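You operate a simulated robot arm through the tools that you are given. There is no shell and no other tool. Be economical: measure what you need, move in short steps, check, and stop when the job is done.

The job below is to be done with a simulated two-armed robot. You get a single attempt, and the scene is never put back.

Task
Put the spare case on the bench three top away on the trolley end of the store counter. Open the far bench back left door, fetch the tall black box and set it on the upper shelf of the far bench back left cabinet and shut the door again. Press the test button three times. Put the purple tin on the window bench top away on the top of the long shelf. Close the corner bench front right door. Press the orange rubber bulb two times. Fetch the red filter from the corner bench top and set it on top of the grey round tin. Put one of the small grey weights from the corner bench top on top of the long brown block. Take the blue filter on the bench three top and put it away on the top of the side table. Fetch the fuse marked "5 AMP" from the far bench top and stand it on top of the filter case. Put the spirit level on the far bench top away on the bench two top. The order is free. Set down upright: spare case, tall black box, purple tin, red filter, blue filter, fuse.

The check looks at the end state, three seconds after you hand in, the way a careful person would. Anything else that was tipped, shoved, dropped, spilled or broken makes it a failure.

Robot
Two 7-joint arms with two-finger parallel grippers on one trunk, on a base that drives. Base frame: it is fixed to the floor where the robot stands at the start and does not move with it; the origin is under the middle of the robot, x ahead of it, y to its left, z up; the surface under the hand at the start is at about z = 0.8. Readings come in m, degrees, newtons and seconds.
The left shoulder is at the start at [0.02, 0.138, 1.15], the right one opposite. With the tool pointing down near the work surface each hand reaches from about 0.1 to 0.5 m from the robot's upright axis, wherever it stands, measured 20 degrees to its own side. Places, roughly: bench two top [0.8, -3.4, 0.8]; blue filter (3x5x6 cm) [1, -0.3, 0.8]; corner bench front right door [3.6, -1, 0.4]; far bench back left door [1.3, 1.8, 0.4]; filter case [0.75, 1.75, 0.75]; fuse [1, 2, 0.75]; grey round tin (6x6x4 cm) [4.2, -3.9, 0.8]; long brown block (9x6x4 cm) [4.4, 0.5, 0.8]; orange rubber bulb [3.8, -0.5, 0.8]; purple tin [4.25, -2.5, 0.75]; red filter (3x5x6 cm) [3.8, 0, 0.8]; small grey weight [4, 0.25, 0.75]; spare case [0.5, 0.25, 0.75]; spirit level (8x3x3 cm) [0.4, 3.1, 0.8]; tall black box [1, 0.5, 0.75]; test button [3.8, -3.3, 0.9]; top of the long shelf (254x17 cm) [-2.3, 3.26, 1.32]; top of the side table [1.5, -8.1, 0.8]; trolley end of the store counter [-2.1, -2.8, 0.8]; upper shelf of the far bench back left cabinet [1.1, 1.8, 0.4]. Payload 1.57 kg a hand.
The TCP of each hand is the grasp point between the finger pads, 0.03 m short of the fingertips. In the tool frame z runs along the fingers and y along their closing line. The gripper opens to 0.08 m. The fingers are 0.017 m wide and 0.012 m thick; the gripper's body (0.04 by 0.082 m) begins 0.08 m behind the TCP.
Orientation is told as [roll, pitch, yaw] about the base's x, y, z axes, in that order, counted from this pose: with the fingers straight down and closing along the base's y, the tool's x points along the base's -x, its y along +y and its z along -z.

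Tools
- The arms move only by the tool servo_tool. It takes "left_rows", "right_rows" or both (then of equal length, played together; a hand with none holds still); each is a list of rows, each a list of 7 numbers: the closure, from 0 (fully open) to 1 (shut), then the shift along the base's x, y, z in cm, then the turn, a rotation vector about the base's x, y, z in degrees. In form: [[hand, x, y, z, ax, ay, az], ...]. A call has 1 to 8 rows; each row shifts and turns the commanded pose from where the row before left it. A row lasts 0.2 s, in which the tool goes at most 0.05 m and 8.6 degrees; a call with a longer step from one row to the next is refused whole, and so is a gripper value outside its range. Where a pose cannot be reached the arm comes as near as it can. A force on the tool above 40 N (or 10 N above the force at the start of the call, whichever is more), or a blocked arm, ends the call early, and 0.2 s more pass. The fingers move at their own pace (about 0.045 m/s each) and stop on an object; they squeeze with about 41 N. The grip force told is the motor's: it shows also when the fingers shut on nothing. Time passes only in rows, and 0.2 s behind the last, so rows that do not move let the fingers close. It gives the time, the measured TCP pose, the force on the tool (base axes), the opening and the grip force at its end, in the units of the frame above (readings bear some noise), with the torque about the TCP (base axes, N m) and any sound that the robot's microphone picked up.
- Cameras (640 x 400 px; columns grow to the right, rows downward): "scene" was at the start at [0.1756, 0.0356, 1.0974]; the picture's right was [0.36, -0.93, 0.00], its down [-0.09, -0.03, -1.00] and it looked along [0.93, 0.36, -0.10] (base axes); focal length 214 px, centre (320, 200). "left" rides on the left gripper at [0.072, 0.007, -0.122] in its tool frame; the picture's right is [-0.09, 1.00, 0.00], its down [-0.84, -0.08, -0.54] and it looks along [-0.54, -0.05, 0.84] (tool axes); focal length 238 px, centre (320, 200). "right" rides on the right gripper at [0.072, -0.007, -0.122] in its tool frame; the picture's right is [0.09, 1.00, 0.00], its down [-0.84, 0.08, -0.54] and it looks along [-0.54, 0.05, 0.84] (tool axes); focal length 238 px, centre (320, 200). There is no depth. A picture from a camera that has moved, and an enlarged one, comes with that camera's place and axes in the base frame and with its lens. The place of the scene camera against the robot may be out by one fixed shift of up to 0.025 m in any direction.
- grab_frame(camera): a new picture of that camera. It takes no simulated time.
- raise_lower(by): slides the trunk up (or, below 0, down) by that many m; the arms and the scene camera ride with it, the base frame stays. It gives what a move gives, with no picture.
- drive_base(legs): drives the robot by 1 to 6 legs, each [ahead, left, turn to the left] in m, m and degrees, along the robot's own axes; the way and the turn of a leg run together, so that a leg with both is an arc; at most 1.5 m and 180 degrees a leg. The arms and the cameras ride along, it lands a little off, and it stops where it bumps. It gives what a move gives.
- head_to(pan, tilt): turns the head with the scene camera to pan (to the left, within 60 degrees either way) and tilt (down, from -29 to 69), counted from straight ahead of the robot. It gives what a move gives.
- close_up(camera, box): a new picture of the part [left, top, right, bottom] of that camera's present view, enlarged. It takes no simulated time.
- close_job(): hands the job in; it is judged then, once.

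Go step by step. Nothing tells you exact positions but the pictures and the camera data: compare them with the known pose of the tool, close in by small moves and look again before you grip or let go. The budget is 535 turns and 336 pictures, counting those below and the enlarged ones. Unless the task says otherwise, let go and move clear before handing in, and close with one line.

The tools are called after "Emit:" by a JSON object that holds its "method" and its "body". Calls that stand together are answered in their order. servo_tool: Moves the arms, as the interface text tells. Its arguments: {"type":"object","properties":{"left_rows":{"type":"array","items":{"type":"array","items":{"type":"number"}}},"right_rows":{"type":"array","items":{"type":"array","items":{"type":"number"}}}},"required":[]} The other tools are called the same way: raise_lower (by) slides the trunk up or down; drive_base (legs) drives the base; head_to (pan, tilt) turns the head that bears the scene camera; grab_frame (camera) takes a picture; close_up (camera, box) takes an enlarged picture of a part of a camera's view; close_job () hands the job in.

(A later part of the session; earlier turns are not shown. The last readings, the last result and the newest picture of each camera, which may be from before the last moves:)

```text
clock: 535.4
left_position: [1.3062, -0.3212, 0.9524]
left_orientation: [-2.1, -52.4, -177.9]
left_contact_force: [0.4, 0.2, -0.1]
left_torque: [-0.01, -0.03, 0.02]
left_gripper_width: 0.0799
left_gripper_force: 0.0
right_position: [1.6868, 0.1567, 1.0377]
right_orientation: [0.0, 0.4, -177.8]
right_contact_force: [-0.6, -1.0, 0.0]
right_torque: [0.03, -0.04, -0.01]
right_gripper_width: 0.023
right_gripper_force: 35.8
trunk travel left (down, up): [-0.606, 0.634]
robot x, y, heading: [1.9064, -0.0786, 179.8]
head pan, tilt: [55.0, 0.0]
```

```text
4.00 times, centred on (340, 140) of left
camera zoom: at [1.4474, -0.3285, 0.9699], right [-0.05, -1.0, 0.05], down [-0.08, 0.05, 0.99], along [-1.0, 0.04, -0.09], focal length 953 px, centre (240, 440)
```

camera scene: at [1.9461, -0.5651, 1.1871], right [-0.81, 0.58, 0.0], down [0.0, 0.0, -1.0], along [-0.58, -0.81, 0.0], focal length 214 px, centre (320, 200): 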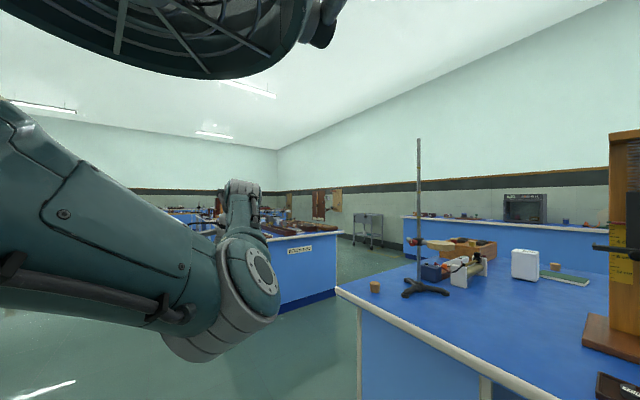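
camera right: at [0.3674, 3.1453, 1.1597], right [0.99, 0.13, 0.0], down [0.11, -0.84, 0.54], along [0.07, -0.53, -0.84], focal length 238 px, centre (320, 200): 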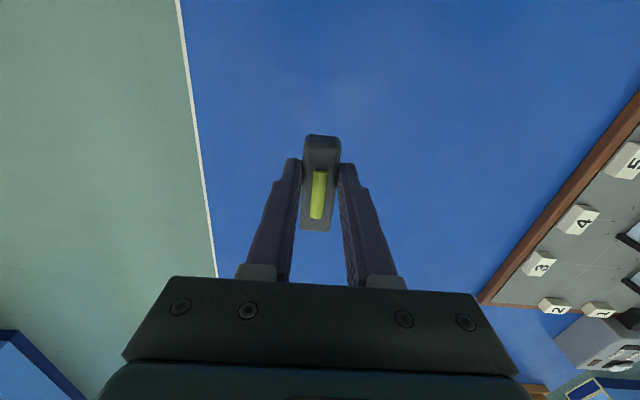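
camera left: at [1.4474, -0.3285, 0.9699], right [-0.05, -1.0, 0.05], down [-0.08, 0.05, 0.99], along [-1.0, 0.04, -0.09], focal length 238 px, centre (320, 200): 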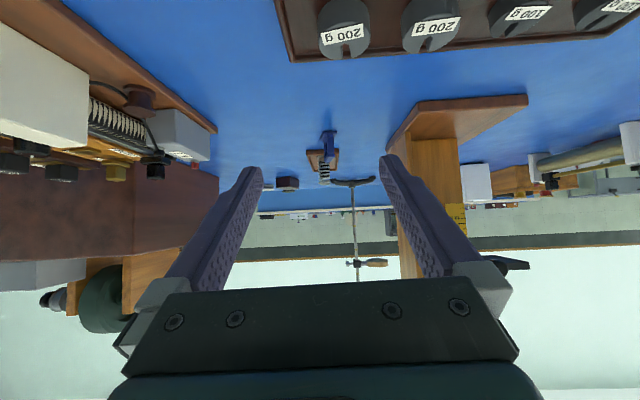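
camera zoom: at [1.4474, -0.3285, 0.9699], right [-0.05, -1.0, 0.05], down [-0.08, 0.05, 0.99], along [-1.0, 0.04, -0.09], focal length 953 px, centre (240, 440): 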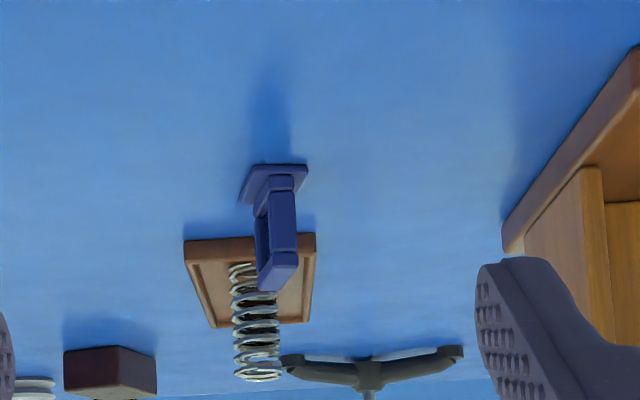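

The filter's plate points along about 164°, with its base centre at (0.976, -0.327). I'll yaw the hand to match and come in along that line.

Emit:
{"method": "servo_tool", "body": {"left_rows": [[0, 0, -1, 0, 0, 0, -5.2], [0, 0, -1, 0, 0, 0, -5.2], [0, 0, -1, 0, 0, 0, -5.2]]}}

Emit:
{"method": "drive_base", "body": {"legs": [[0, 0.075, 0], [0.16, -0.045, 0]]}}

Emit:
{"method": "raise_lower", "body": {"by": -0.04}}

Emit:
{"method": "grab_frame", "body": {"camera": "left"}}

```text
clock: 536.2
left_position: [1.3075, -0.3492, 0.9509]
left_orientation: [-2.2, -52.3, 166.4]
left_contact_force: [0.0, -0.7, 0.3]
left_torque: [0.0, 0.0, -0.04]
left_gripper_width: 0.0799
left_gripper_force: 0.1
left hand out of reach, approached as far as the arm can: row 3
right_position: [1.6869, 0.158, 1.0378]
right_orientation: [-0.1, 0.3, -178.0]
right_contact_force: [-0.6, -0.7, -0.5]
right_torque: [0.04, 0.03, -0.01]
right_gripper_width: 0.0227
right_gripper_force: 35.2
trunk travel left (down, up): [-0.606, 0.634]
robot x, y, heading: [1.9091, -0.0752, 179.9]
head pan, tilt: [55.0, 0.0]
```

```text
clock: 538.3
left_position: [1.1439, -0.3798, 0.9515]
left_orientation: [-2.1, -52.3, 166.4]
left_contact_force: [0.6, 0.6, -0.3]
left_torque: [-0.02, -0.01, 0.02]
left_gripper_width: 0.0801
left_gripper_force: 0.1
right_position: [1.5264, 0.128, 1.0378]
right_orientation: [-0.1, 0.4, -178.1]
right_contact_force: [-1.1, -0.3, 0.3]
right_torque: [0.01, -0.04, 0.02]
right_gripper_width: 0.0227
right_gripper_force: 35.1
trunk travel left (down, up): [-0.606, 0.634]
robot x, y, heading: [1.7433, -0.1043, 179.7]
head pan, tilt: [55.0, 0.0]
```

```text
clock: 539.1
left_position: [1.1465, -0.3787, 0.9119]
left_orientation: [-2.1, -52.2, 166.4]
left_contact_force: [-0.3, -0.1, -0.9]
left_torque: [0.0, 0.01, 0.0]
left_gripper_width: 0.0799
left_gripper_force: 0.1
right_position: [1.5252, 0.1267, 0.998]
right_orientation: [0.0, 0.4, -178.1]
right_contact_force: [0.9, -0.1, -1.6]
right_torque: [0.02, -0.02, -0.03]
right_gripper_width: 0.0227
right_gripper_force: 36.1
trunk travel left (down, up): [-0.566, 0.674]
robot x, y, heading: [1.745, -0.1052, 179.8]
head pan, tilt: [55.0, 0.0]
```

```text
207 pictures are left
camera left: at [1.2793, -0.4239, 0.929], right [-0.32, -0.95, 0.05], down [-0.07, 0.08, 0.99], along [-0.95, 0.31, -0.09], focal length 238 px, centre (320, 200)
```

left: 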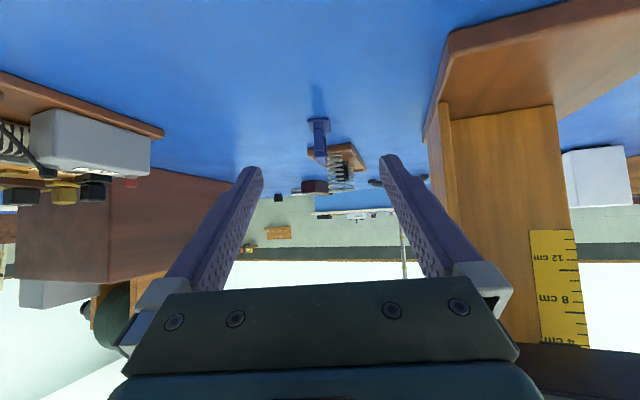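

Emit:
{"method": "drive_base", "body": {"legs": [[0.165, -0.046, 0]]}}

Emit:
{"method": "raise_lower", "body": {"by": -0.03}}

Emit:
{"method": "grab_frame", "body": {"camera": "left"}}

```text
clock: 540.6
left_position: [0.9817, -0.3297, 0.9116]
left_orientation: [-2.1, -52.2, 166.2]
left_contact_force: [-0.4, -0.9, 0.3]
left_torque: [0.02, 0.01, 0.01]
left_gripper_width: 0.0802
left_gripper_force: 0.1
right_position: [1.3652, 0.1765, 0.9971]
right_orientation: [0.1, 0.4, -178.3]
right_contact_force: [-0.3, -0.5, -1.4]
right_torque: [0.01, 0.04, 0.01]
right_gripper_width: 0.0229
right_gripper_force: 35.3
trunk travel left (down, up): [-0.566, 0.674]
robot x, y, heading: [1.5851, -0.0581, 179.5]
head pan, tilt: [55.0, 0.0]
```

```text
clock: 541.4
left_position: [0.9833, -0.3297, 0.882]
left_orientation: [-2.1, -52.1, 166.2]
left_contact_force: [-1.1, 0.3, 0.2]
left_torque: [0.05, 0.03, -0.01]
left_gripper_width: 0.0801
left_gripper_force: 0.1
right_position: [1.3647, 0.1753, 0.9672]
right_orientation: [0.1, 0.4, -178.2]
right_contact_force: [0.3, 0.1, -0.1]
right_torque: [-0.05, 0.0, 0.0]
right_gripper_width: 0.0229
right_gripper_force: 35.9
trunk travel left (down, up): [-0.536, 0.704]
robot x, y, heading: [1.5809, -0.0559, 179.5]
head pan, tilt: [55.0, 0.0]
```

```text
206 pictures are left
camera left: at [1.1168, -0.3747, 0.8989], right [-0.32, -0.95, 0.05], down [-0.07, 0.08, 0.99], along [-0.94, 0.32, -0.09], focal length 238 px, centre (320, 200)
```

left: 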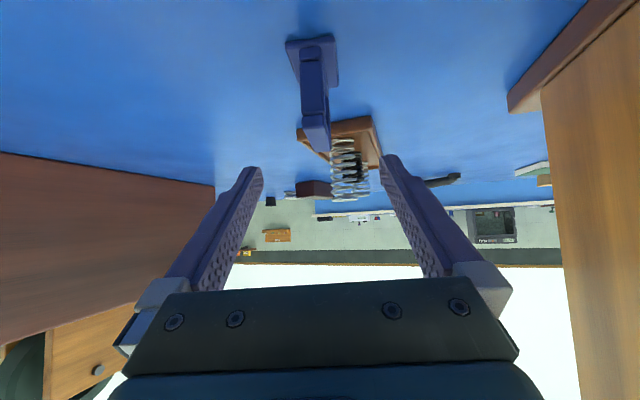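

Emit:
{"method": "raise_lower", "body": {"by": -0.03}}

Emit:
{"method": "servo_tool", "body": {"left_rows": [[0.4, 0, 0, 0, 0, 0, 0], [0.7, 0, 0, 0, 0, 0, 0], [1, 0, 0, 0, 0, 0, 0], [1, 0, 0, 0, 0, 0, 0], [1, 0, 0, 0, 0, 0, 0], [1, 0, 0, 0, 0, 0, 0]]}}

Emit:
{"method": "grab_frame", "body": {"camera": "left"}}

```text
clock: 542.1
left_position: [0.9825, -0.3294, 0.85]
left_orientation: [-2.1, -52.2, 166.2]
left_contact_force: [0.4, -1.0, 0.5]
left_torque: [-0.02, 0.01, 0.0]
left_gripper_width: 0.0801
left_gripper_force: 0.1
right_position: [1.3653, 0.1751, 0.9381]
right_orientation: [0.1, 0.4, -178.2]
right_contact_force: [-0.2, -0.4, -0.9]
right_torque: [0.01, -0.03, 0.02]
right_gripper_width: 0.0227
right_gripper_force: 35.2
trunk travel left (down, up): [-0.506, 0.734]
robot x, y, heading: [1.5834, -0.055, 179.5]
head pan, tilt: [55.0, 0.0]
```

```text
clock: 543.5
left_position: [0.9819, -0.3289, 0.8519]
left_orientation: [-2.1, -52.1, 166.2]
left_contact_force: [-0.2, -0.1, 1.3]
left_torque: [0.0, 0.03, -0.01]
left_gripper_width: 0.0121
left_gripper_force: 29.1
right_position: [1.3648, 0.1747, 0.9383]
right_orientation: [0.0, 0.3, -178.3]
right_contact_force: [-0.4, -0.1, -0.8]
right_torque: [-0.01, 0.01, 0.02]
right_gripper_width: 0.023
right_gripper_force: 35.6
trunk travel left (down, up): [-0.506, 0.734]
robot x, y, heading: [1.5863, -0.0605, 179.5]
head pan, tilt: [55.0, 0.0]
```

```text
205 pictures are left
camera left: at [1.1169, -0.3748, 0.8689], right [-0.32, -0.95, 0.05], down [-0.07, 0.08, 0.99], along [-0.94, 0.32, -0.09], focal length 238 px, centre (320, 200)
```

left: 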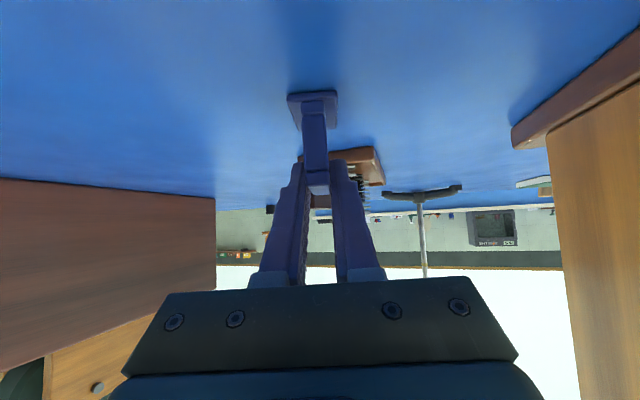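

I have the blue filter. I'll lift, back out and head for bench two.

Emit:
{"method": "raise_lower", "body": {"by": 0.16}}

Emit:
{"method": "drive_base", "body": {"legs": [[-0.55, 0, 0], [0, 0, 88], [1.3, 0, 0], [1.0, 0, 0]]}}

Emit:
{"method": "head_to", "body": {"pan": -40, "tilt": 20}}

Emit:
{"method": "grab_frame", "body": {"camera": "scene"}}

Emit:
{"method": "grab_frame", "body": {"camera": "left"}}

```text
clock: 545.3
left_position: [0.9821, -0.3286, 1.0124]
left_orientation: [-2.0, -52.2, 166.2]
left_contact_force: [-0.5, -0.9, -0.6]
left_torque: [-0.02, 0.0, 0.01]
left_gripper_width: 0.0123
left_gripper_force: 29.6
right_position: [1.365, 0.1755, 1.0989]
right_orientation: [0.0, 0.4, -178.4]
right_contact_force: [0.8, -0.4, 0.2]
right_torque: [-0.01, -0.03, 0.02]
right_gripper_width: 0.0226
right_gripper_force: 35.6
trunk travel left (down, up): [-0.666, 0.574]
robot x, y, heading: [1.5848, -0.0583, 179.5]
head pan, tilt: [55.0, 0.0]
```

```text
clock: 562.9
left_position: [2.3786, -2.9124, 1.0103]
left_orientation: [-2.1, -52.2, -102.3]
left_contact_force: [0.2, 0.0, 0.0]
left_torque: [0.03, 0.0, -0.02]
left_gripper_width: 0.0124
left_gripper_force: 29.0
right_position: [1.8662, -2.5446, 1.0986]
right_orientation: [0.0, 0.3, -86.8]
right_contact_force: [0.0, -0.2, -0.2]
right_torque: [0.04, 0.0, -0.01]
right_gripper_width: 0.023
right_gripper_force: 35.6
trunk travel left (down, up): [-0.666, 0.574]
robot x, y, heading: [2.0923, -2.3198, -89.0]
head pan, tilt: [55.0, 0.0]
```

```text
clock: 564.6
left_position: [2.3792, -2.9124, 1.0109]
left_orientation: [-2.0, -52.1, -102.3]
left_contact_force: [-0.8, 1.0, 0.0]
left_torque: [-0.04, 0.0, -0.02]
left_gripper_width: 0.0122
left_gripper_force: 29.1
right_position: [1.8649, -2.5441, 1.0988]
right_orientation: [0.1, 0.3, -86.8]
right_contact_force: [-0.4, -0.7, -1.0]
right_torque: [-0.01, 0.01, 0.0]
right_gripper_width: 0.023
right_gripper_force: 36.0
trunk travel left (down, up): [-0.666, 0.574]
robot x, y, heading: [2.0921, -2.3199, -89.0]
head pan, tilt: [-40.0, 20.0]
```

```text
204 pictures are left
camera scene: at [2.0263, -2.4902, 1.2149], right [-0.78, 0.63, 0.0], down [0.21, 0.27, -0.94], along [-0.59, -0.73, -0.34], focal length 214 px, centre (320, 200)
```

scene: 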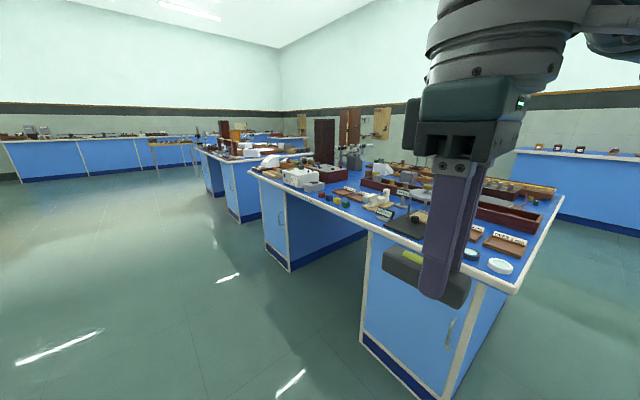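

```text
203 pictures are left
camera left: at [2.4213, -2.7804, 1.0287], right [0.95, -0.3, 0.05], down [-0.07, -0.07, 0.99], along [-0.29, -0.95, -0.09], focal length 238 px, centre (320, 200)
```

left: 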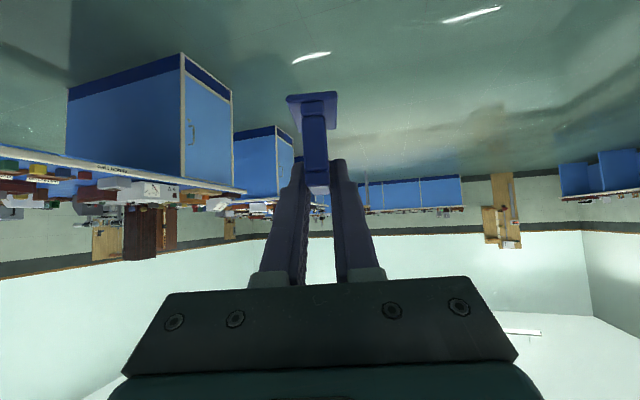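

Bench two is crowded. I'll go to its near end and look for a free patch.

Emit:
{"method": "drive_base", "body": {"legs": [[0, -0.95, -1], [0, 0, 0]]}}

Emit:
{"method": "head_to", "body": {"pan": 0, "tilt": 35}}

Emit:
{"method": "grab_frame", "body": {"camera": "scene"}}

```text
clock: 569.8
left_position: [1.4572, -2.9325, 1.0117]
left_orientation: [-2.1, -52.3, -101.5]
left_contact_force: [0.5, -0.5, -0.2]
left_torque: [0.0, -0.04, -0.04]
left_gripper_width: 0.0119
left_gripper_force: 29.1
right_position: [0.9372, -2.5723, 1.0985]
right_orientation: [-0.1, 0.4, -86.1]
right_contact_force: [-1.0, 0.5, -0.8]
right_torque: [0.04, 0.02, 0.02]
right_gripper_width: 0.0231
right_gripper_force: 35.6
trunk travel left (down, up): [-0.666, 0.574]
robot x, y, heading: [1.1629, -2.3428, -87.8]
head pan, tilt: [-40.0, 20.0]
```

```text
clock: 570.9
left_position: [1.4571, -2.9334, 1.012]
left_orientation: [-2.1, -52.2, -101.5]
left_contact_force: [-0.3, 0.5, -0.8]
left_torque: [0.0, 0.03, 0.02]
left_gripper_width: 0.0121
left_gripper_force: 29.2
right_position: [0.9381, -2.5707, 1.0976]
right_orientation: [0.1, 0.4, -86.0]
right_contact_force: [0.1, -0.1, -0.3]
right_torque: [0.01, -0.01, 0.01]
right_gripper_width: 0.0226
right_gripper_force: 35.7
trunk travel left (down, up): [-0.666, 0.574]
robot x, y, heading: [1.1649, -2.3453, -88.3]
head pan, tilt: [0.0, 35.0]
```

```text
202 pictures are left
camera scene: at [1.1581, -2.5294, 1.191], right [-1.0, -0.03, 0.0], down [-0.02, 0.57, -0.82], along [0.03, -0.82, -0.57], focal length 214 px, centre (320, 200)
```

scene: 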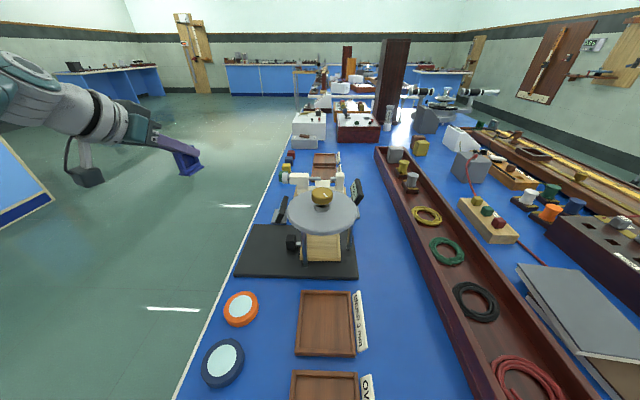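

There's a free strip near (1.0, -2.79), between the small trays and the long cable tray. I'll bring the right hand over it and look down.

Emit:
{"method": "servo_tool", "body": {"right_rows": [[1, 1.5, -3, 0, 0, 0, 0], [1, 1.5, -3, 0, 0, 0, 0], [1, 1.5, -3, 0, 0, 0, 0], [1, 1.5, -3, 0, 0, 0, 0]]}}

Emit:
{"method": "grab_frame", "body": {"camera": "right"}}

```text
clock: 571.9
left_position: [1.4583, -2.9329, 1.0112]
left_orientation: [-2.1, -52.2, -101.4]
left_contact_force: [0.0, 0.2, -0.1]
left_torque: [0.02, 0.01, 0.03]
left_gripper_width: 0.0121
left_gripper_force: 29.4
right_position: [0.9981, -2.6939, 1.0995]
right_orientation: [0.0, 0.6, -86.0]
right_contact_force: [0.4, -0.4, -1.0]
right_torque: [0.02, -0.03, 0.02]
right_gripper_width: 0.0228
right_gripper_force: 35.0
trunk travel left (down, up): [-0.666, 0.574]
robot x, y, heading: [1.1629, -2.3436, -88.3]
head pan, tilt: [0.0, 35.0]
```

```text
201 pictures are left
camera right: at [0.9864, -2.6218, 1.2218], right [0.99, 0.16, 0.0], down [0.14, -0.83, 0.54], along [0.09, -0.53, -0.84], focal length 238 px, centre (320, 200)
```

right: 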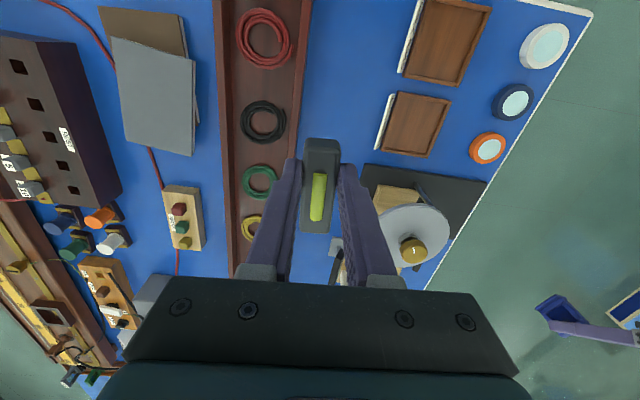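

The overhead view shows a free strip at x 0.965–1.095, y≈-2.69. I'll place the level there.

Emit:
{"method": "servo_tool", "body": {"right_rows": [[1, 1.6, 0.5, -2, 0, 0, 0], [1, 1.6, 0.4, -2, 0, 0, 0], [1, 0, 0, -3, 0, 0, 0], [1, 0, 0, -3, 0, 0, 0], [1, 0, 0, -3, 0, 0, 0]]}}

Emit:
{"method": "raise_lower", "body": {"by": -0.09}}

Emit:
{"method": "grab_frame", "body": {"camera": "right"}}

```text
clock: 573.1
left_position: [1.4582, -2.9328, 1.0111]
left_orientation: [-2.1, -52.3, -101.5]
left_contact_force: [-0.4, -0.2, -1.1]
left_torque: [0.05, -0.03, -0.02]
left_gripper_width: 0.0123
left_gripper_force: 29.1
right_position: [1.0293, -2.6806, 0.9647]
right_orientation: [0.1, 0.3, -85.9]
right_contact_force: [0.4, 0.0, -0.3]
right_torque: [0.03, -0.01, -0.02]
right_gripper_width: 0.023
right_gripper_force: 35.7
trunk travel left (down, up): [-0.666, 0.574]
robot x, y, heading: [1.1607, -2.3453, -88.0]
head pan, tilt: [0.0, 35.0]
```

```text
clock: 574.4
left_position: [1.4583, -2.9329, 0.9205]
left_orientation: [-2.1, -52.2, -101.4]
left_contact_force: [0.2, -0.6, -0.9]
left_torque: [0.0, -0.04, 0.01]
left_gripper_width: 0.012
left_gripper_force: 29.2
right_position: [1.029, -2.6808, 0.8759]
right_orientation: [0.0, 0.5, -86.0]
right_contact_force: [0.2, 0.0, -0.2]
right_torque: [-0.01, -0.04, -0.01]
right_gripper_width: 0.0229
right_gripper_force: 35.9
trunk travel left (down, up): [-0.576, 0.664]
robot x, y, heading: [1.1648, -2.3425, -88.2]
head pan, tilt: [0.0, 35.0]
```

```text
200 pictures are left
camera right: at [1.0164, -2.6096, 0.9974], right [0.99, 0.16, 0.0], down [0.14, -0.83, 0.54], along [0.09, -0.53, -0.84], focal length 238 px, centre (320, 200)
```

right: 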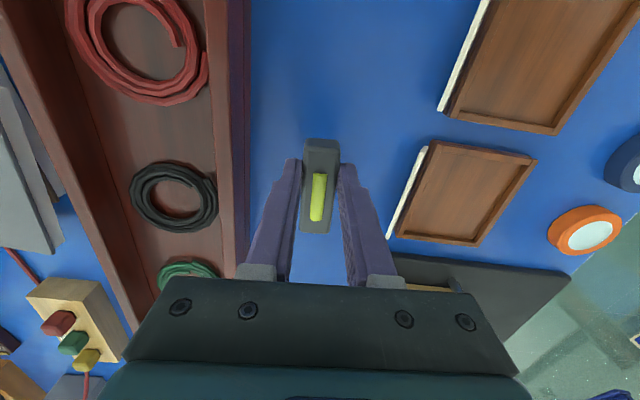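

Emit:
{"method": "raise_lower", "body": {"by": -0.031}}

Emit:
{"method": "raise_lower", "body": {"by": -0.004}}

Emit:
{"method": "raise_lower", "body": {"by": -0.003}}

```text
clock: 575.1
left_position: [1.4565, -2.9326, 0.8899]
left_orientation: [-2.1, -52.2, -101.6]
left_contact_force: [0.1, 0.3, -1.0]
left_torque: [-0.01, -0.03, 0.0]
left_gripper_width: 0.0119
left_gripper_force: 29.2
right_position: [1.0287, -2.6815, 0.8452]
right_orientation: [0.1, 0.4, -85.9]
right_contact_force: [0.2, 0.3, 0.2]
right_torque: [-0.01, 0.01, 0.0]
right_gripper_width: 0.0228
right_gripper_force: 35.4
trunk travel left (down, up): [-0.545, 0.695]
robot x, y, heading: [1.1615, -2.3423, -88.1]
head pan, tilt: [0.0, 35.0]
```

```text
clock: 575.6
left_position: [1.4579, -2.9317, 0.8866]
left_orientation: [-2.1, -52.2, -101.4]
left_contact_force: [-0.8, 0.6, 0.7]
left_torque: [-0.02, -0.06, 0.0]
left_gripper_width: 0.0121
left_gripper_force: 29.0
right_position: [1.029, -2.6804, 0.8403]
right_orientation: [0.0, 0.4, -86.1]
right_contact_force: [-0.1, -1.1, -1.2]
right_torque: [0.04, -0.02, -0.03]
right_gripper_width: 0.0231
right_gripper_force: 35.7
trunk travel left (down, up): [-0.541, 0.699]
robot x, y, heading: [1.1623, -2.3431, -88.0]
head pan, tilt: [0.0, 35.0]
```

```text
clock: 576.2
left_position: [1.4575, -2.9322, 0.8834]
left_orientation: [-2.1, -52.2, -101.4]
left_contact_force: [0.3, -0.6, -0.2]
left_torque: [-0.02, 0.02, 0.0]
left_gripper_width: 0.0122
left_gripper_force: 28.7
right_position: [1.0285, -2.6804, 0.8385]
right_orientation: [0.1, 0.3, -86.0]
right_contact_force: [-0.5, 4.8, 11.6]
right_torque: [-0.42, -0.04, 0.0]
right_gripper_width: 0.0231
right_gripper_force: 35.6
trunk travel left (down, up): [-0.538, 0.702]
robot x, y, heading: [1.1641, -2.3419, -88.3]
head pan, tilt: [0.0, 35.0]
```

Emit:
{"method": "servo_tool", "body": {"right_rows": [[0.6, 0, 0, 0, 0, 0, 0], [0.4, 0, 0, 0, 0, 0, 0], [0.4, 0, 0, 0, 0, 0, 0]]}}

Emit:
{"method": "raise_lower", "body": {"by": 0.15}}

Emit:
{"method": "grab_frame", "body": {"camera": "right"}}

```text
clock: 577.0
left_position: [1.4582, -2.9324, 0.8832]
left_orientation: [-2.1, -52.1, -101.6]
left_contact_force: [-0.7, -0.7, -1.5]
left_torque: [0.01, -0.04, -0.01]
left_gripper_width: 0.0123
left_gripper_force: 29.1
right_position: [1.0284, -2.682, 0.8375]
right_orientation: [0.0, 0.3, -86.0]
right_contact_force: [-0.2, 0.0, -0.1]
right_torque: [-0.02, 0.0, 0.01]
right_gripper_width: 0.0478
right_gripper_force: 0.0
trunk travel left (down, up): [-0.538, 0.702]
robot x, y, heading: [1.161, -2.3441, -87.9]
head pan, tilt: [0.0, 35.0]
```

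```text
clock: 578.7
left_position: [1.4575, -2.9327, 1.0327]
left_orientation: [-2.2, -52.2, -101.5]
left_contact_force: [-1.7, 0.3, -0.8]
left_torque: [-0.03, 0.01, -0.03]
left_gripper_width: 0.0121
left_gripper_force: 29.9
right_position: [1.0287, -2.6817, 0.9874]
right_orientation: [0.0, 0.5, -86.1]
right_contact_force: [0.9, 0.2, 0.8]
right_torque: [0.01, 0.02, -0.02]
right_gripper_width: 0.0483
right_gripper_force: 0.0
trunk travel left (down, up): [-0.688, 0.552]
robot x, y, heading: [1.1628, -2.3408, -88.3]
head pan, tilt: [0.0, 35.0]
```

```text
199 pictures are left
camera right: at [1.0164, -2.6094, 1.1093], right [0.99, 0.16, 0.0], down [0.14, -0.83, 0.54], along [0.09, -0.53, -0.84], focal length 238 px, centre (320, 200)
```

right: 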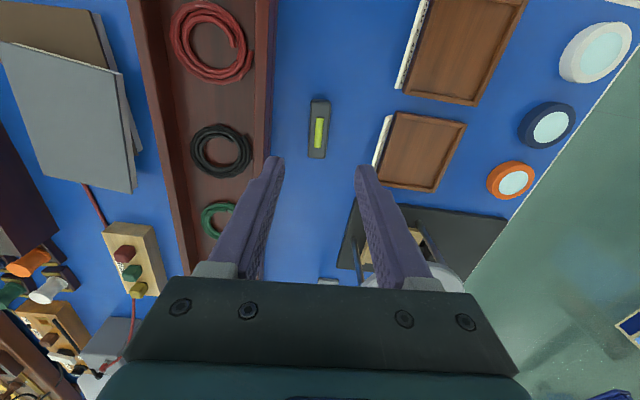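

The level is on bench two. I'll tuck the right hand back and drive to the side table with the blue filter.

Emit:
{"method": "servo_tool", "body": {"right_rows": [[0, -1, 3.5, 1, 0, 0, 0], [0, -1, 3.5, 1, 0, 0, 0], [0, -1, 3.5, 1, 0, 0, 0], [0, 0, 3, 1, 0, 0, 0]]}}

Emit:
{"method": "drive_base", "body": {"legs": [[0, 0.95, -2], [1.4, 0, 0], [1.4, 0, 0]]}}

Emit:
{"method": "head_to", "body": {"pan": 0, "tilt": 12}}

Emit:
{"method": "grab_frame", "body": {"camera": "scene"}}

```text
clock: 579.7
left_position: [1.4576, -2.9317, 1.0329]
left_orientation: [-2.0, -52.3, -101.3]
left_contact_force: [0.7, -0.2, -0.1]
left_torque: [0.02, -0.03, -0.02]
left_gripper_width: 0.0123
left_gripper_force: 29.0
right_position: [0.9975, -2.5468, 1.0271]
right_orientation: [0.0, 0.3, -86.0]
right_contact_force: [0.3, 0.5, -0.4]
right_torque: [0.0, -0.02, -0.02]
right_gripper_width: 0.08
right_gripper_force: 0.1
trunk travel left (down, up): [-0.688, 0.552]
robot x, y, heading: [1.1618, -2.3416, -88.3]
head pan, tilt: [0.0, 35.0]
```

```text
clock: 598.1
left_position: [2.3515, -5.7558, 1.0324]
left_orientation: [-2.1, -52.2, -105.1]
left_contact_force: [0.5, -0.5, -0.9]
left_torque: [-0.03, -0.03, -0.03]
left_gripper_width: 0.0123
left_gripper_force: 29.1
right_position: [1.9168, -5.3418, 1.0268]
right_orientation: [0.0, 0.4, -89.6]
right_contact_force: [0.3, 0.0, 0.5]
right_torque: [0.0, 0.03, 0.02]
right_gripper_width: 0.0799
right_gripper_force: 0.0
trunk travel left (down, up): [-0.688, 0.552]
robot x, y, heading: [2.0958, -5.1516, -91.6]
head pan, tilt: [0.0, 35.0]
```

```text
clock: 599.0
left_position: [2.3524, -5.7554, 1.0338]
left_orientation: [-2.1, -52.2, -105.1]
left_contact_force: [-0.4, 0.6, 0.0]
left_torque: [0.01, 0.01, -0.03]
left_gripper_width: 0.0118
left_gripper_force: 29.3
right_position: [1.9166, -5.3429, 1.0256]
right_orientation: [0.0, 0.4, -89.6]
right_contact_force: [-0.5, 0.5, -0.1]
right_torque: [0.0, 0.0, -0.01]
right_gripper_width: 0.0799
right_gripper_force: 0.1
trunk travel left (down, up): [-0.688, 0.552]
robot x, y, heading: [2.0934, -5.1498, -91.4]
head pan, tilt: [0.0, 12.0]
```

```text
198 pictures are left
camera scene: at [2.0781, -5.3399, 1.2498], right [-1.0, 0.03, 0.0], down [0.01, 0.21, -0.98], along [-0.03, -0.98, -0.21], focal length 214 px, centre (320, 200)
```

scene: 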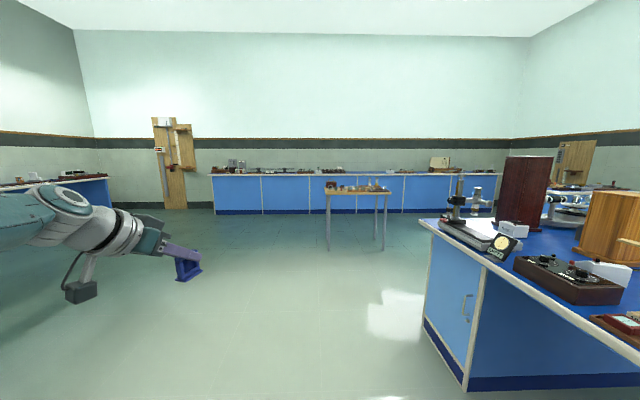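

Emit:
{"method": "drive_base", "body": {"legs": [[1.4, -0.4, 1], [0.4, 0, 0]]}}

Emit:
{"method": "head_to", "body": {"pan": 0, "tilt": 30}}

Emit:
{"method": "grab_frame", "body": {"camera": "scene"}}

Emit:
{"method": "close_up", "body": {"camera": "scene", "box": [220, 120, 420, 245]}}

```text
clock: 608.4
left_position: [1.952, -7.5516, 1.0336]
left_orientation: [-2.1, -52.2, -103.5]
left_contact_force: [0.8, 0.1, -1.0]
left_torque: [-0.05, 0.01, -0.01]
left_gripper_width: 0.012
left_gripper_force: 30.1
right_position: [1.5056, -7.1507, 1.0272]
right_orientation: [0.0, 0.4, -87.9]
right_contact_force: [-0.1, 1.3, -0.4]
right_torque: [0.01, 0.0, -0.01]
right_gripper_width: 0.0802
right_gripper_force: 0.0
trunk travel left (down, up): [-0.688, 0.552]
robot x, y, heading: [1.6755, -6.9529, -90.1]
head pan, tilt: [0.0, 12.0]
```

```text
clock: 609.2
left_position: [1.9516, -7.5514, 1.0335]
left_orientation: [-2.2, -52.2, -103.4]
left_contact_force: [0.6, 0.1, -0.2]
left_torque: [0.01, 0.05, 0.04]
left_gripper_width: 0.0122
left_gripper_force: 29.1
right_position: [1.5046, -7.1508, 1.0265]
right_orientation: [0.1, 0.4, -88.0]
right_contact_force: [-0.3, 0.4, 0.3]
right_torque: [0.0, -0.04, 0.01]
right_gripper_width: 0.0802
right_gripper_force: 0.1
trunk travel left (down, up): [-0.688, 0.552]
robot x, y, heading: [1.6749, -6.954, -89.8]
head pan, tilt: [0.0, 30.0]
```

```text
197 pictures are left
camera scene: at [1.6666, -7.1421, 1.2209], right [-1.0, 0.0, 0.0], down [0.0, 0.5, -0.87], along [0.0, -0.87, -0.5], focal length 214 px, centre (320, 200)
```

scene: 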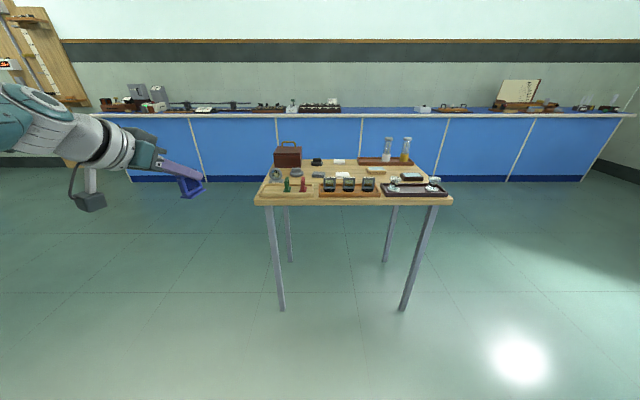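

```text
3.20 times, centred on (320, 182) of scene
camera zoom: at [1.6666, -7.1421, 1.2209], right [-1.0, 0.0, 0.0], down [0.0, 0.5, -0.87], along [0.0, -0.87, -0.5], focal length 686 px, centre (320, 256)
```

zoom: 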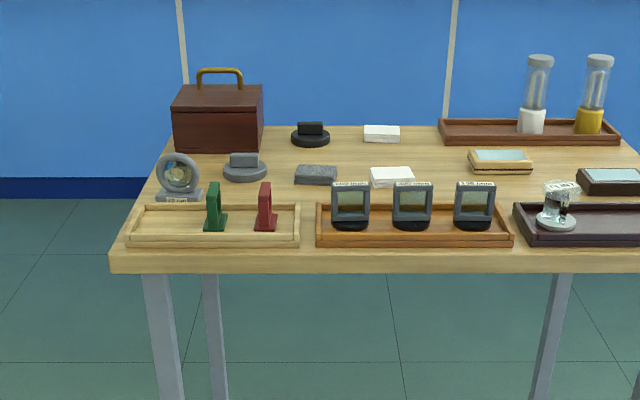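

The side table is crowded, but there's free wood near (1.475, -8.19). I'll line up and check with the wrist camera.

Emit:
{"method": "drive_base", "body": {"legs": [[0, -0.47, 0], [0.48, 0, 0]]}}

Emit:
{"method": "grab_frame", "body": {"camera": "scene"}}

Emit:
{"method": "grab_frame", "body": {"camera": "left"}}

```text
clock: 614.4
left_position: [1.4604, -8.0403, 1.0332]
left_orientation: [-2.1, -52.2, -105.0]
left_contact_force: [0.5, -0.1, -0.4]
left_torque: [0.0, -0.01, -0.01]
left_gripper_width: 0.0121
left_gripper_force: 29.1
right_position: [1.0257, -7.6263, 1.0264]
right_orientation: [0.0, 0.4, -89.7]
right_contact_force: [0.2, 0.4, -0.1]
right_torque: [0.03, -0.01, -0.01]
right_gripper_width: 0.0798
right_gripper_force: 0.0
trunk travel left (down, up): [-0.688, 0.552]
robot x, y, heading: [1.1979, -7.4375, -91.8]
head pan, tilt: [0.0, 30.0]
```

```text
195 pictures are left
camera scene: at [1.187, -7.6225, 1.2208], right [-1.0, 0.03, 0.0], down [0.01, 0.5, -0.87], along [-0.03, -0.87, -0.5], focal length 214 px, centre (320, 200)
```

scene: 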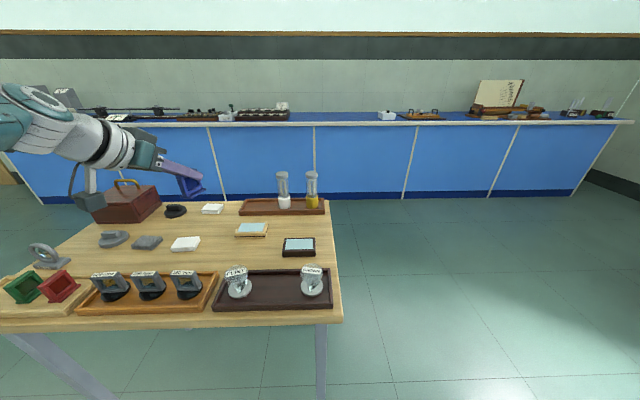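

```text
194 pictures are left
camera left: at [1.5087, -7.9096, 1.0505], right [0.94, -0.34, 0.05], down [-0.08, -0.07, 0.99], along [-0.34, -0.94, -0.09], focal length 238 px, centre (320, 200)
```

left: 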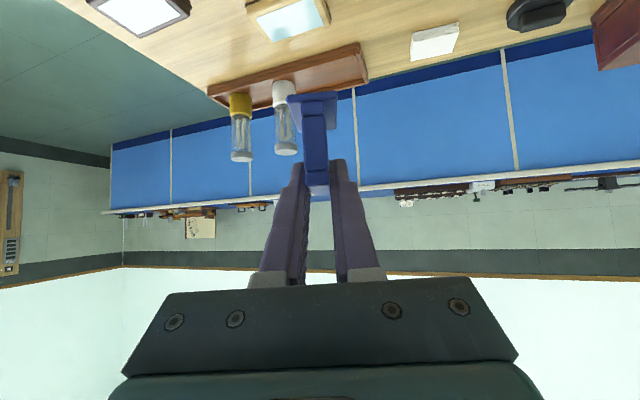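

Emit:
{"method": "servo_tool", "body": {"left_rows": [[1, 0, 0, 0, 0, 0, 5], [1, 0, 0, 0, 0, 0, 5], [1, 0, 0, 0, 0, 0, 5]]}}

Emit:
{"method": "grab_frame", "body": {"camera": "left"}}

```text
clock: 615.2
left_position: [1.4614, -8.0403, 1.0318]
left_orientation: [-2.2, -52.2, -89.9]
left_contact_force: [-1.0, -0.2, -0.4]
left_torque: [-0.04, 0.04, 0.04]
left_gripper_width: 0.0119
left_gripper_force: 29.4
right_position: [1.0253, -7.6264, 1.0261]
right_orientation: [-0.1, 0.5, -89.6]
right_contact_force: [0.2, 0.1, 0.1]
right_torque: [0.0, -0.01, 0.01]
right_gripper_width: 0.0799
right_gripper_force: 0.0
trunk travel left (down, up): [-0.688, 0.552]
robot x, y, heading: [1.1995, -7.4357, -91.8]
head pan, tilt: [0.0, 30.0]
```

```text
193 pictures are left
camera left: at [1.4727, -7.9018, 1.0505], right [1.0, -0.08, 0.05], down [-0.06, -0.08, 0.99], along [-0.08, -0.99, -0.09], focal length 238 px, centre (320, 200)
```

left: 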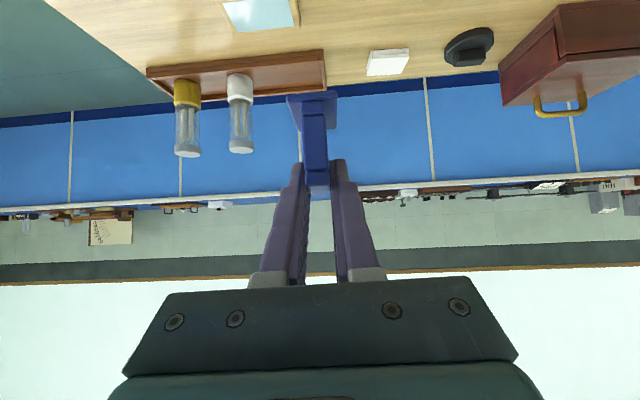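

Emit:
{"method": "drive_base", "body": {"legs": [[0.145, 0.025, 0]]}}

Emit:
{"method": "raise_lower", "body": {"by": -0.12}}

Emit:
{"method": "grab_frame", "body": {"camera": "left"}}

Emit:
{"method": "grab_frame", "body": {"camera": "scene"}}

```text
clock: 616.6
left_position: [1.4803, -8.1851, 1.0322]
left_orientation: [-2.2, -52.1, -90.1]
left_contact_force: [0.2, -0.3, 0.4]
left_torque: [0.02, 0.08, 0.02]
left_gripper_width: 0.0121
left_gripper_force: 29.6
right_position: [1.0457, -7.7708, 1.0259]
right_orientation: [0.0, 0.4, -89.8]
right_contact_force: [-0.8, -0.1, 0.3]
right_torque: [0.01, 0.04, -0.01]
right_gripper_width: 0.08
right_gripper_force: 0.1
trunk travel left (down, up): [-0.688, 0.552]
robot x, y, heading: [1.2232, -7.582, -91.9]
head pan, tilt: [0.0, 30.0]
```

```text
clock: 618.1
left_position: [1.4807, -8.1831, 0.9115]
left_orientation: [-2.3, -52.2, -90.1]
left_contact_force: [-0.1, 0.7, -0.7]
left_torque: [0.03, -0.02, 0.0]
left_gripper_width: 0.0121
left_gripper_force: 29.1
right_position: [1.0463, -7.7694, 0.9061]
right_orientation: [0.1, 0.5, -89.6]
right_contact_force: [0.2, -0.3, 0.4]
right_torque: [0.03, -0.01, 0.0]
right_gripper_width: 0.08
right_gripper_force: 0.0
trunk travel left (down, up): [-0.568, 0.672]
robot x, y, heading: [1.2215, -7.577, -91.9]
head pan, tilt: [0.0, 30.0]
```

```text
192 pictures are left
camera left: at [1.4929, -8.0456, 0.9303], right [0.99, -0.09, 0.05], down [-0.06, -0.08, 0.99], along [-0.08, -0.99, -0.09], focal length 238 px, centre (320, 200)
```

left: 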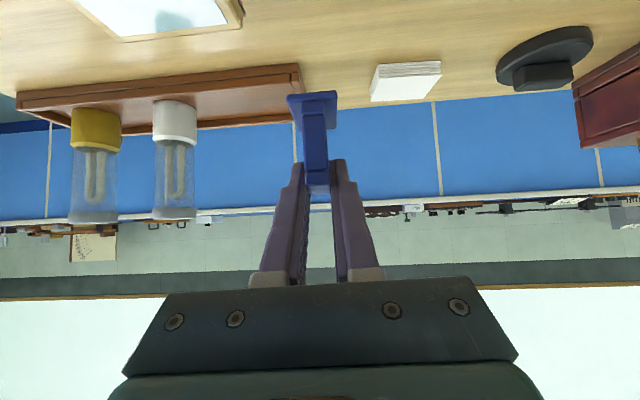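

```text
191 pictures are left
camera scene: at [1.2074, -7.7659, 1.1008], right [-1.0, 0.03, 0.0], down [0.02, 0.5, -0.87], along [-0.03, -0.87, -0.5], focal length 214 px, centre (320, 200)
```

scene: 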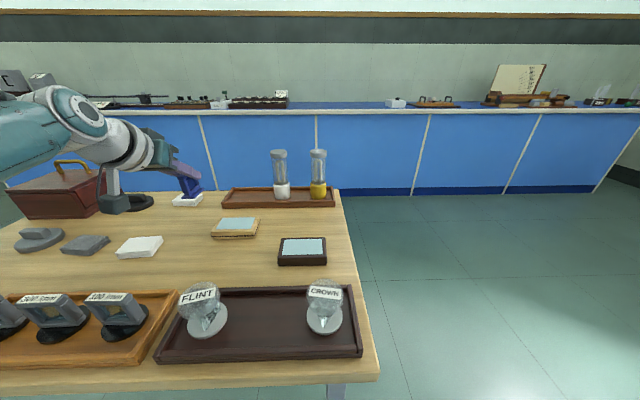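

Emit:
{"method": "servo_tool", "body": {"left_rows": [[1, 1.2, 0, 0, 0, 0, 0]]}}

Emit:
{"method": "raise_lower", "body": {"by": -0.045}}

Emit:
{"method": "grab_frame", "body": {"camera": "left"}}

Emit:
{"method": "close_up", "body": {"camera": "scene", "box": [80, 150, 280, 275]}}

```text
clock: 618.5
left_position: [1.4922, -8.1843, 0.9147]
left_orientation: [-2.3, -52.2, -90.1]
left_contact_force: [-0.9, -0.5, -1.3]
left_torque: [0.0, 0.01, 0.03]
left_gripper_width: 0.0124
left_gripper_force: 29.5
right_position: [1.0462, -7.77, 0.9067]
right_orientation: [0.0, 0.6, -89.7]
right_contact_force: [0.8, -0.1, 0.5]
right_torque: [0.02, 0.03, 0.01]
right_gripper_width: 0.0801
right_gripper_force: 0.1
trunk travel left (down, up): [-0.568, 0.672]
robot x, y, heading: [1.2241, -7.5796, -91.9]
head pan, tilt: [0.0, 30.0]
```

```text
clock: 619.4
left_position: [1.4924, -8.1843, 0.8674]
left_orientation: [-2.2, -52.1, -90.1]
left_contact_force: [-0.4, -0.3, -0.7]
left_torque: [0.03, -0.01, -0.01]
left_gripper_width: 0.0121
left_gripper_force: 29.8
right_position: [1.047, -7.7705, 0.8616]
right_orientation: [-0.1, 0.5, -89.7]
right_contact_force: [0.5, 0.2, -0.7]
right_torque: [-0.01, 0.0, 0.0]
right_gripper_width: 0.08
right_gripper_force: 0.1
trunk travel left (down, up): [-0.523, 0.717]
robot x, y, heading: [1.2234, -7.5782, -91.8]
head pan, tilt: [0.0, 30.0]
```

```text
190 pictures are left
camera left: at [1.5044, -8.0456, 0.8857], right [0.99, -0.09, 0.05], down [-0.06, -0.08, 0.99], along [-0.08, -0.99, -0.09], focal length 238 px, centre (320, 200)
```

left: 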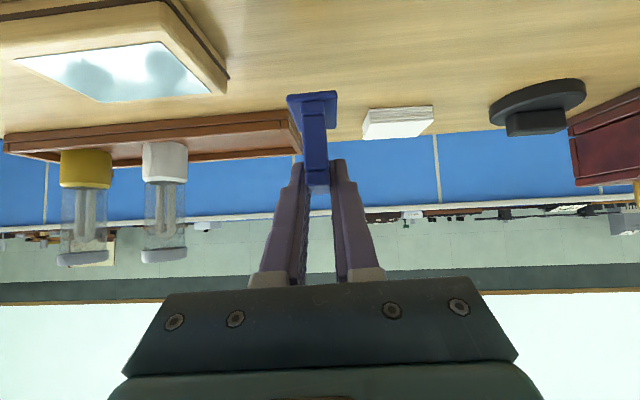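

```text
3.20 times, centred on (180, 212) of scene
camera zoom: at [1.2074, -7.7659, 1.0558], right [-1.0, 0.03, 0.0], down [0.02, 0.5, -0.87], along [-0.03, -0.87, -0.5], focal length 686 px, centre (768, 160)
```

zoom: 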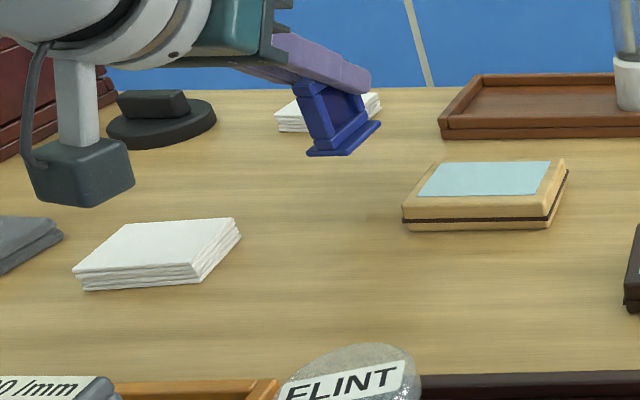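

The landing spot is clear on both sides. I'll lower to contact.

Emit:
{"method": "raise_lower", "body": {"by": -0.012}}

Emit:
{"method": "raise_lower", "body": {"by": -0.003}}

Emit:
{"method": "raise_lower", "body": {"by": -0.003}}

```text
clock: 620.0
left_position: [1.4931, -8.1825, 0.8561]
left_orientation: [-2.3, -52.1, -90.1]
left_contact_force: [0.9, 0.4, -0.3]
left_torque: [0.0, 0.04, 0.0]
left_gripper_width: 0.012
left_gripper_force: 28.8
right_position: [1.0457, -7.7701, 0.8489]
right_orientation: [-0.1, 0.4, -89.7]
right_contact_force: [0.0, 0.4, 0.4]
right_torque: [-0.03, 0.0, 0.01]
right_gripper_width: 0.0801
right_gripper_force: 0.1
trunk travel left (down, up): [-0.511, 0.729]
robot x, y, heading: [1.2256, -7.577, -91.7]
head pan, tilt: [0.0, 30.0]
```

```text
clock: 620.5
left_position: [1.4924, -8.1849, 0.8537]
left_orientation: [-2.2, -52.2, -90.1]
left_contact_force: [-1.3, 0.1, 0.8]
left_torque: [0.01, 0.01, -0.03]
left_gripper_width: 0.0123
left_gripper_force: 29.3
right_position: [1.0453, -7.7702, 0.8473]
right_orientation: [0.0, 0.5, -89.8]
right_contact_force: [0.3, 0.7, -0.8]
right_torque: [-0.02, 0.01, -0.01]
right_gripper_width: 0.0799
right_gripper_force: 0.0
trunk travel left (down, up): [-0.508, 0.732]
robot x, y, heading: [1.2238, -7.5784, -92.0]
head pan, tilt: [0.0, 30.0]
```

```text
clock: 621.0
left_position: [1.492, -8.1839, 0.8509]
left_orientation: [-2.2, -52.1, -90.1]
left_contact_force: [-1.0, -0.2, 0.4]
left_torque: [0.01, -0.01, -0.01]
left_gripper_width: 0.0121
left_gripper_force: 29.4
right_position: [1.0455, -7.7701, 0.8429]
right_orientation: [0.0, 0.6, -89.8]
right_contact_force: [-0.6, 0.9, -0.3]
right_torque: [-0.01, -0.02, 0.02]
right_gripper_width: 0.08
right_gripper_force: 0.1
trunk travel left (down, up): [-0.505, 0.735]
robot x, y, heading: [1.2223, -7.5758, -91.7]
head pan, tilt: [0.0, 30.0]
```

Emit:
{"method": "raise_lower", "body": {"by": -0.004}}

Emit:
{"method": "raise_lower", "body": {"by": -0.004}}

```text
clock: 621.5
left_position: [1.4923, -8.1835, 0.8462]
left_orientation: [-2.1, -52.1, -90.1]
left_contact_force: [1.1, 0.0, 0.9]
left_torque: [0.01, -0.01, 0.01]
left_gripper_width: 0.0123
left_gripper_force: 29.3
right_position: [1.0461, -7.7694, 0.84]
right_orientation: [0.0, 0.5, -89.7]
right_contact_force: [0.5, 0.1, -0.3]
right_torque: [0.01, 0.0, 0.02]
right_gripper_width: 0.0798
right_gripper_force: 0.1
trunk travel left (down, up): [-0.501, 0.739]
robot x, y, heading: [1.2258, -7.5786, -91.6]
head pan, tilt: [0.0, 30.0]
```

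```text
clock: 622.1
left_position: [1.4925, -8.1826, 0.8417]
left_orientation: [-2.2, -52.1, -90.1]
left_contact_force: [0.2, 0.1, -0.5]
left_torque: [0.01, 0.04, 0.01]
left_gripper_width: 0.0122
left_gripper_force: 30.2
right_position: [1.0458, -7.7706, 0.8358]
right_orientation: [0.0, 0.5, -89.7]
right_contact_force: [0.5, 0.1, 0.1]
right_torque: [0.03, 0.0, 0.04]
right_gripper_width: 0.0799
right_gripper_force: 0.0
trunk travel left (down, up): [-0.497, 0.743]
robot x, y, heading: [1.2213, -7.5811, -91.8]
head pan, tilt: [0.0, 30.0]
```

Emit:
{"method": "close_up", "body": {"camera": "scene", "box": [80, 130, 280, 255]}}

```text
3.20 times, centred on (180, 192) of scene
camera zoom: at [1.2074, -7.7659, 1.0298], right [-1.0, 0.03, 0.0], down [0.02, 0.5, -0.87], along [-0.03, -0.87, -0.5], focal length 686 px, centre (768, 224)
```

zoom: 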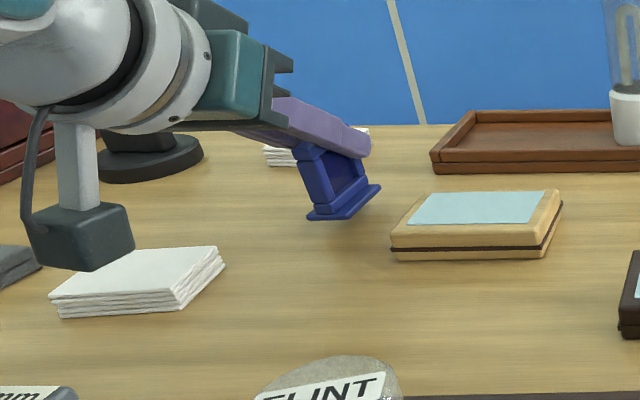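

Emit:
{"method": "raise_lower", "body": {"by": -0.006}}

Emit:
{"method": "raise_lower", "body": {"by": -0.005}}

Emit:
{"method": "raise_lower", "body": {"by": -0.005}}

```text
clock: 622.6
left_position: [1.4931, -8.184, 0.8361]
left_orientation: [-2.2, -52.0, -90.0]
left_contact_force: [-0.1, -0.5, 0.0]
left_torque: [0.01, -0.04, 0.01]
left_gripper_width: 0.0124
left_gripper_force: 29.6
right_position: [1.0459, -7.7704, 0.8292]
right_orientation: [0.0, 0.5, -89.8]
right_contact_force: [-0.3, 0.0, 0.4]
right_torque: [0.04, 0.02, 0.02]
right_gripper_width: 0.0799
right_gripper_force: 0.1
trunk travel left (down, up): [-0.491, 0.749]
robot x, y, heading: [1.2235, -7.5759, -91.8]
head pan, tilt: [0.0, 30.0]
```

```text
clock: 623.2
left_position: [1.4915, -8.184, 0.8314]
left_orientation: [-2.1, -52.2, -90.2]
left_contact_force: [-0.6, 1.3, 1.5]
left_torque: [-0.04, -0.02, 0.03]
left_gripper_width: 0.0123
left_gripper_force: 29.5
right_position: [1.046, -7.7695, 0.8242]
right_orientation: [0.0, 0.5, -89.8]
right_contact_force: [-0.1, 0.1, 0.3]
right_torque: [0.01, 0.0, -0.01]
right_gripper_width: 0.0801
right_gripper_force: 0.0
trunk travel left (down, up): [-0.486, 0.754]
robot x, y, heading: [1.2251, -7.5789, -91.7]
head pan, tilt: [0.0, 30.0]
```

```text
clock: 623.7
left_position: [1.4914, -8.1872, 0.8304]
left_orientation: [-2.1, -52.8, -90.0]
left_contact_force: [-4.0, 6.6, 24.6]
left_torque: [0.37, -0.16, 0.1]
left_gripper_width: 0.0121
left_gripper_force: 29.6
right_position: [1.0456, -7.7714, 0.8208]
right_orientation: [0.1, 0.5, -89.7]
right_contact_force: [-0.3, -0.5, -0.7]
right_torque: [-0.02, 0.0, 0.01]
right_gripper_width: 0.0797
right_gripper_force: 0.1
trunk travel left (down, up): [-0.481, 0.759]
robot x, y, heading: [1.2185, -7.5792, -91.5]
head pan, tilt: [0.0, 30.0]
```

Emit:
{"method": "raise_lower", "body": {"by": 0.002}}

Emit:
{"method": "servo_tool", "body": {"left_rows": [[0.75, 0, 0, 0, 0, 0, 0], [0.6, 0, 0, 0, 0, 0, 0], [0.6, 0, 0, 0, 0, 0, 0]]}}

Emit:
{"method": "raise_lower", "body": {"by": 0.15}}

Emit:
{"method": "grab_frame", "body": {"camera": "scene"}}

```text
clock: 624.2
left_position: [1.493, -8.1876, 0.8305]
left_orientation: [-2.1, -52.5, -90.0]
left_contact_force: [-1.9, -1.0, 17.0]
left_torque: [-0.25, -0.16, -0.03]
left_gripper_width: 0.0123
left_gripper_force: 29.3
right_position: [1.046, -7.7728, 0.821]
right_orientation: [0.1, 0.3, -89.8]
right_contact_force: [-0.2, 0.3, 0.6]
right_torque: [-0.01, 0.01, 0.0]
right_gripper_width: 0.0799
right_gripper_force: 0.0
trunk travel left (down, up): [-0.483, 0.757]
robot x, y, heading: [1.2213, -7.5784, -91.8]
head pan, tilt: [0.0, 30.0]
```

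```text
clock: 625.0
left_position: [1.4914, -8.1838, 0.8271]
left_orientation: [-2.2, -52.1, -90.1]
left_contact_force: [-0.1, 0.2, -0.9]
left_torque: [0.02, 0.03, 0.01]
left_gripper_width: 0.0318
left_gripper_force: 0.0
right_position: [1.0451, -7.7709, 0.822]
right_orientation: [-0.1, 0.5, -89.7]
right_contact_force: [0.2, 0.6, -0.1]
right_torque: [-0.01, -0.01, 0.04]
right_gripper_width: 0.08
right_gripper_force: 0.1
trunk travel left (down, up): [-0.483, 0.757]
robot x, y, heading: [1.2239, -7.5789, -91.8]
head pan, tilt: [0.0, 30.0]
```

```text
clock: 626.8
left_position: [1.4922, -8.1853, 0.9778]
left_orientation: [-2.2, -52.1, -90.1]
left_contact_force: [0.6, -0.1, -0.3]
left_torque: [0.01, 0.02, -0.01]
left_gripper_width: 0.0321
left_gripper_force: 0.0
right_position: [1.0461, -7.77, 0.9716]
right_orientation: [0.0, 0.5, -89.7]
right_contact_force: [-0.4, 0.5, -0.8]
right_torque: [0.01, 0.01, 0.04]
right_gripper_width: 0.0798
right_gripper_force: 0.1
trunk travel left (down, up): [-0.633, 0.607]
robot x, y, heading: [1.2289, -7.5766, -91.8]
head pan, tilt: [0.0, 30.0]
```

```text
187 pictures are left
camera scene: at [1.2074, -7.7658, 1.1658], right [-1.0, 0.03, 0.0], down [0.02, 0.5, -0.87], along [-0.03, -0.87, -0.5], focal length 214 px, centre (320, 200)
```

scene: 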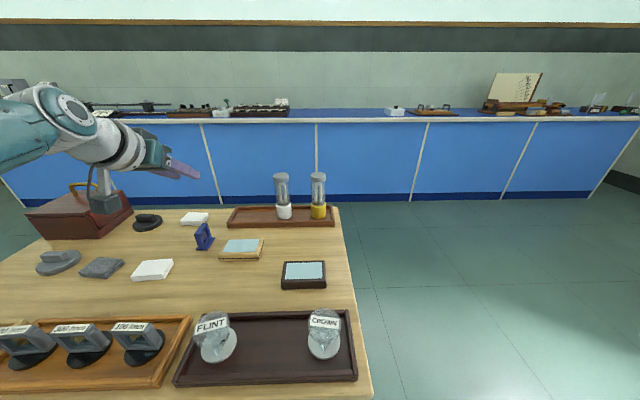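

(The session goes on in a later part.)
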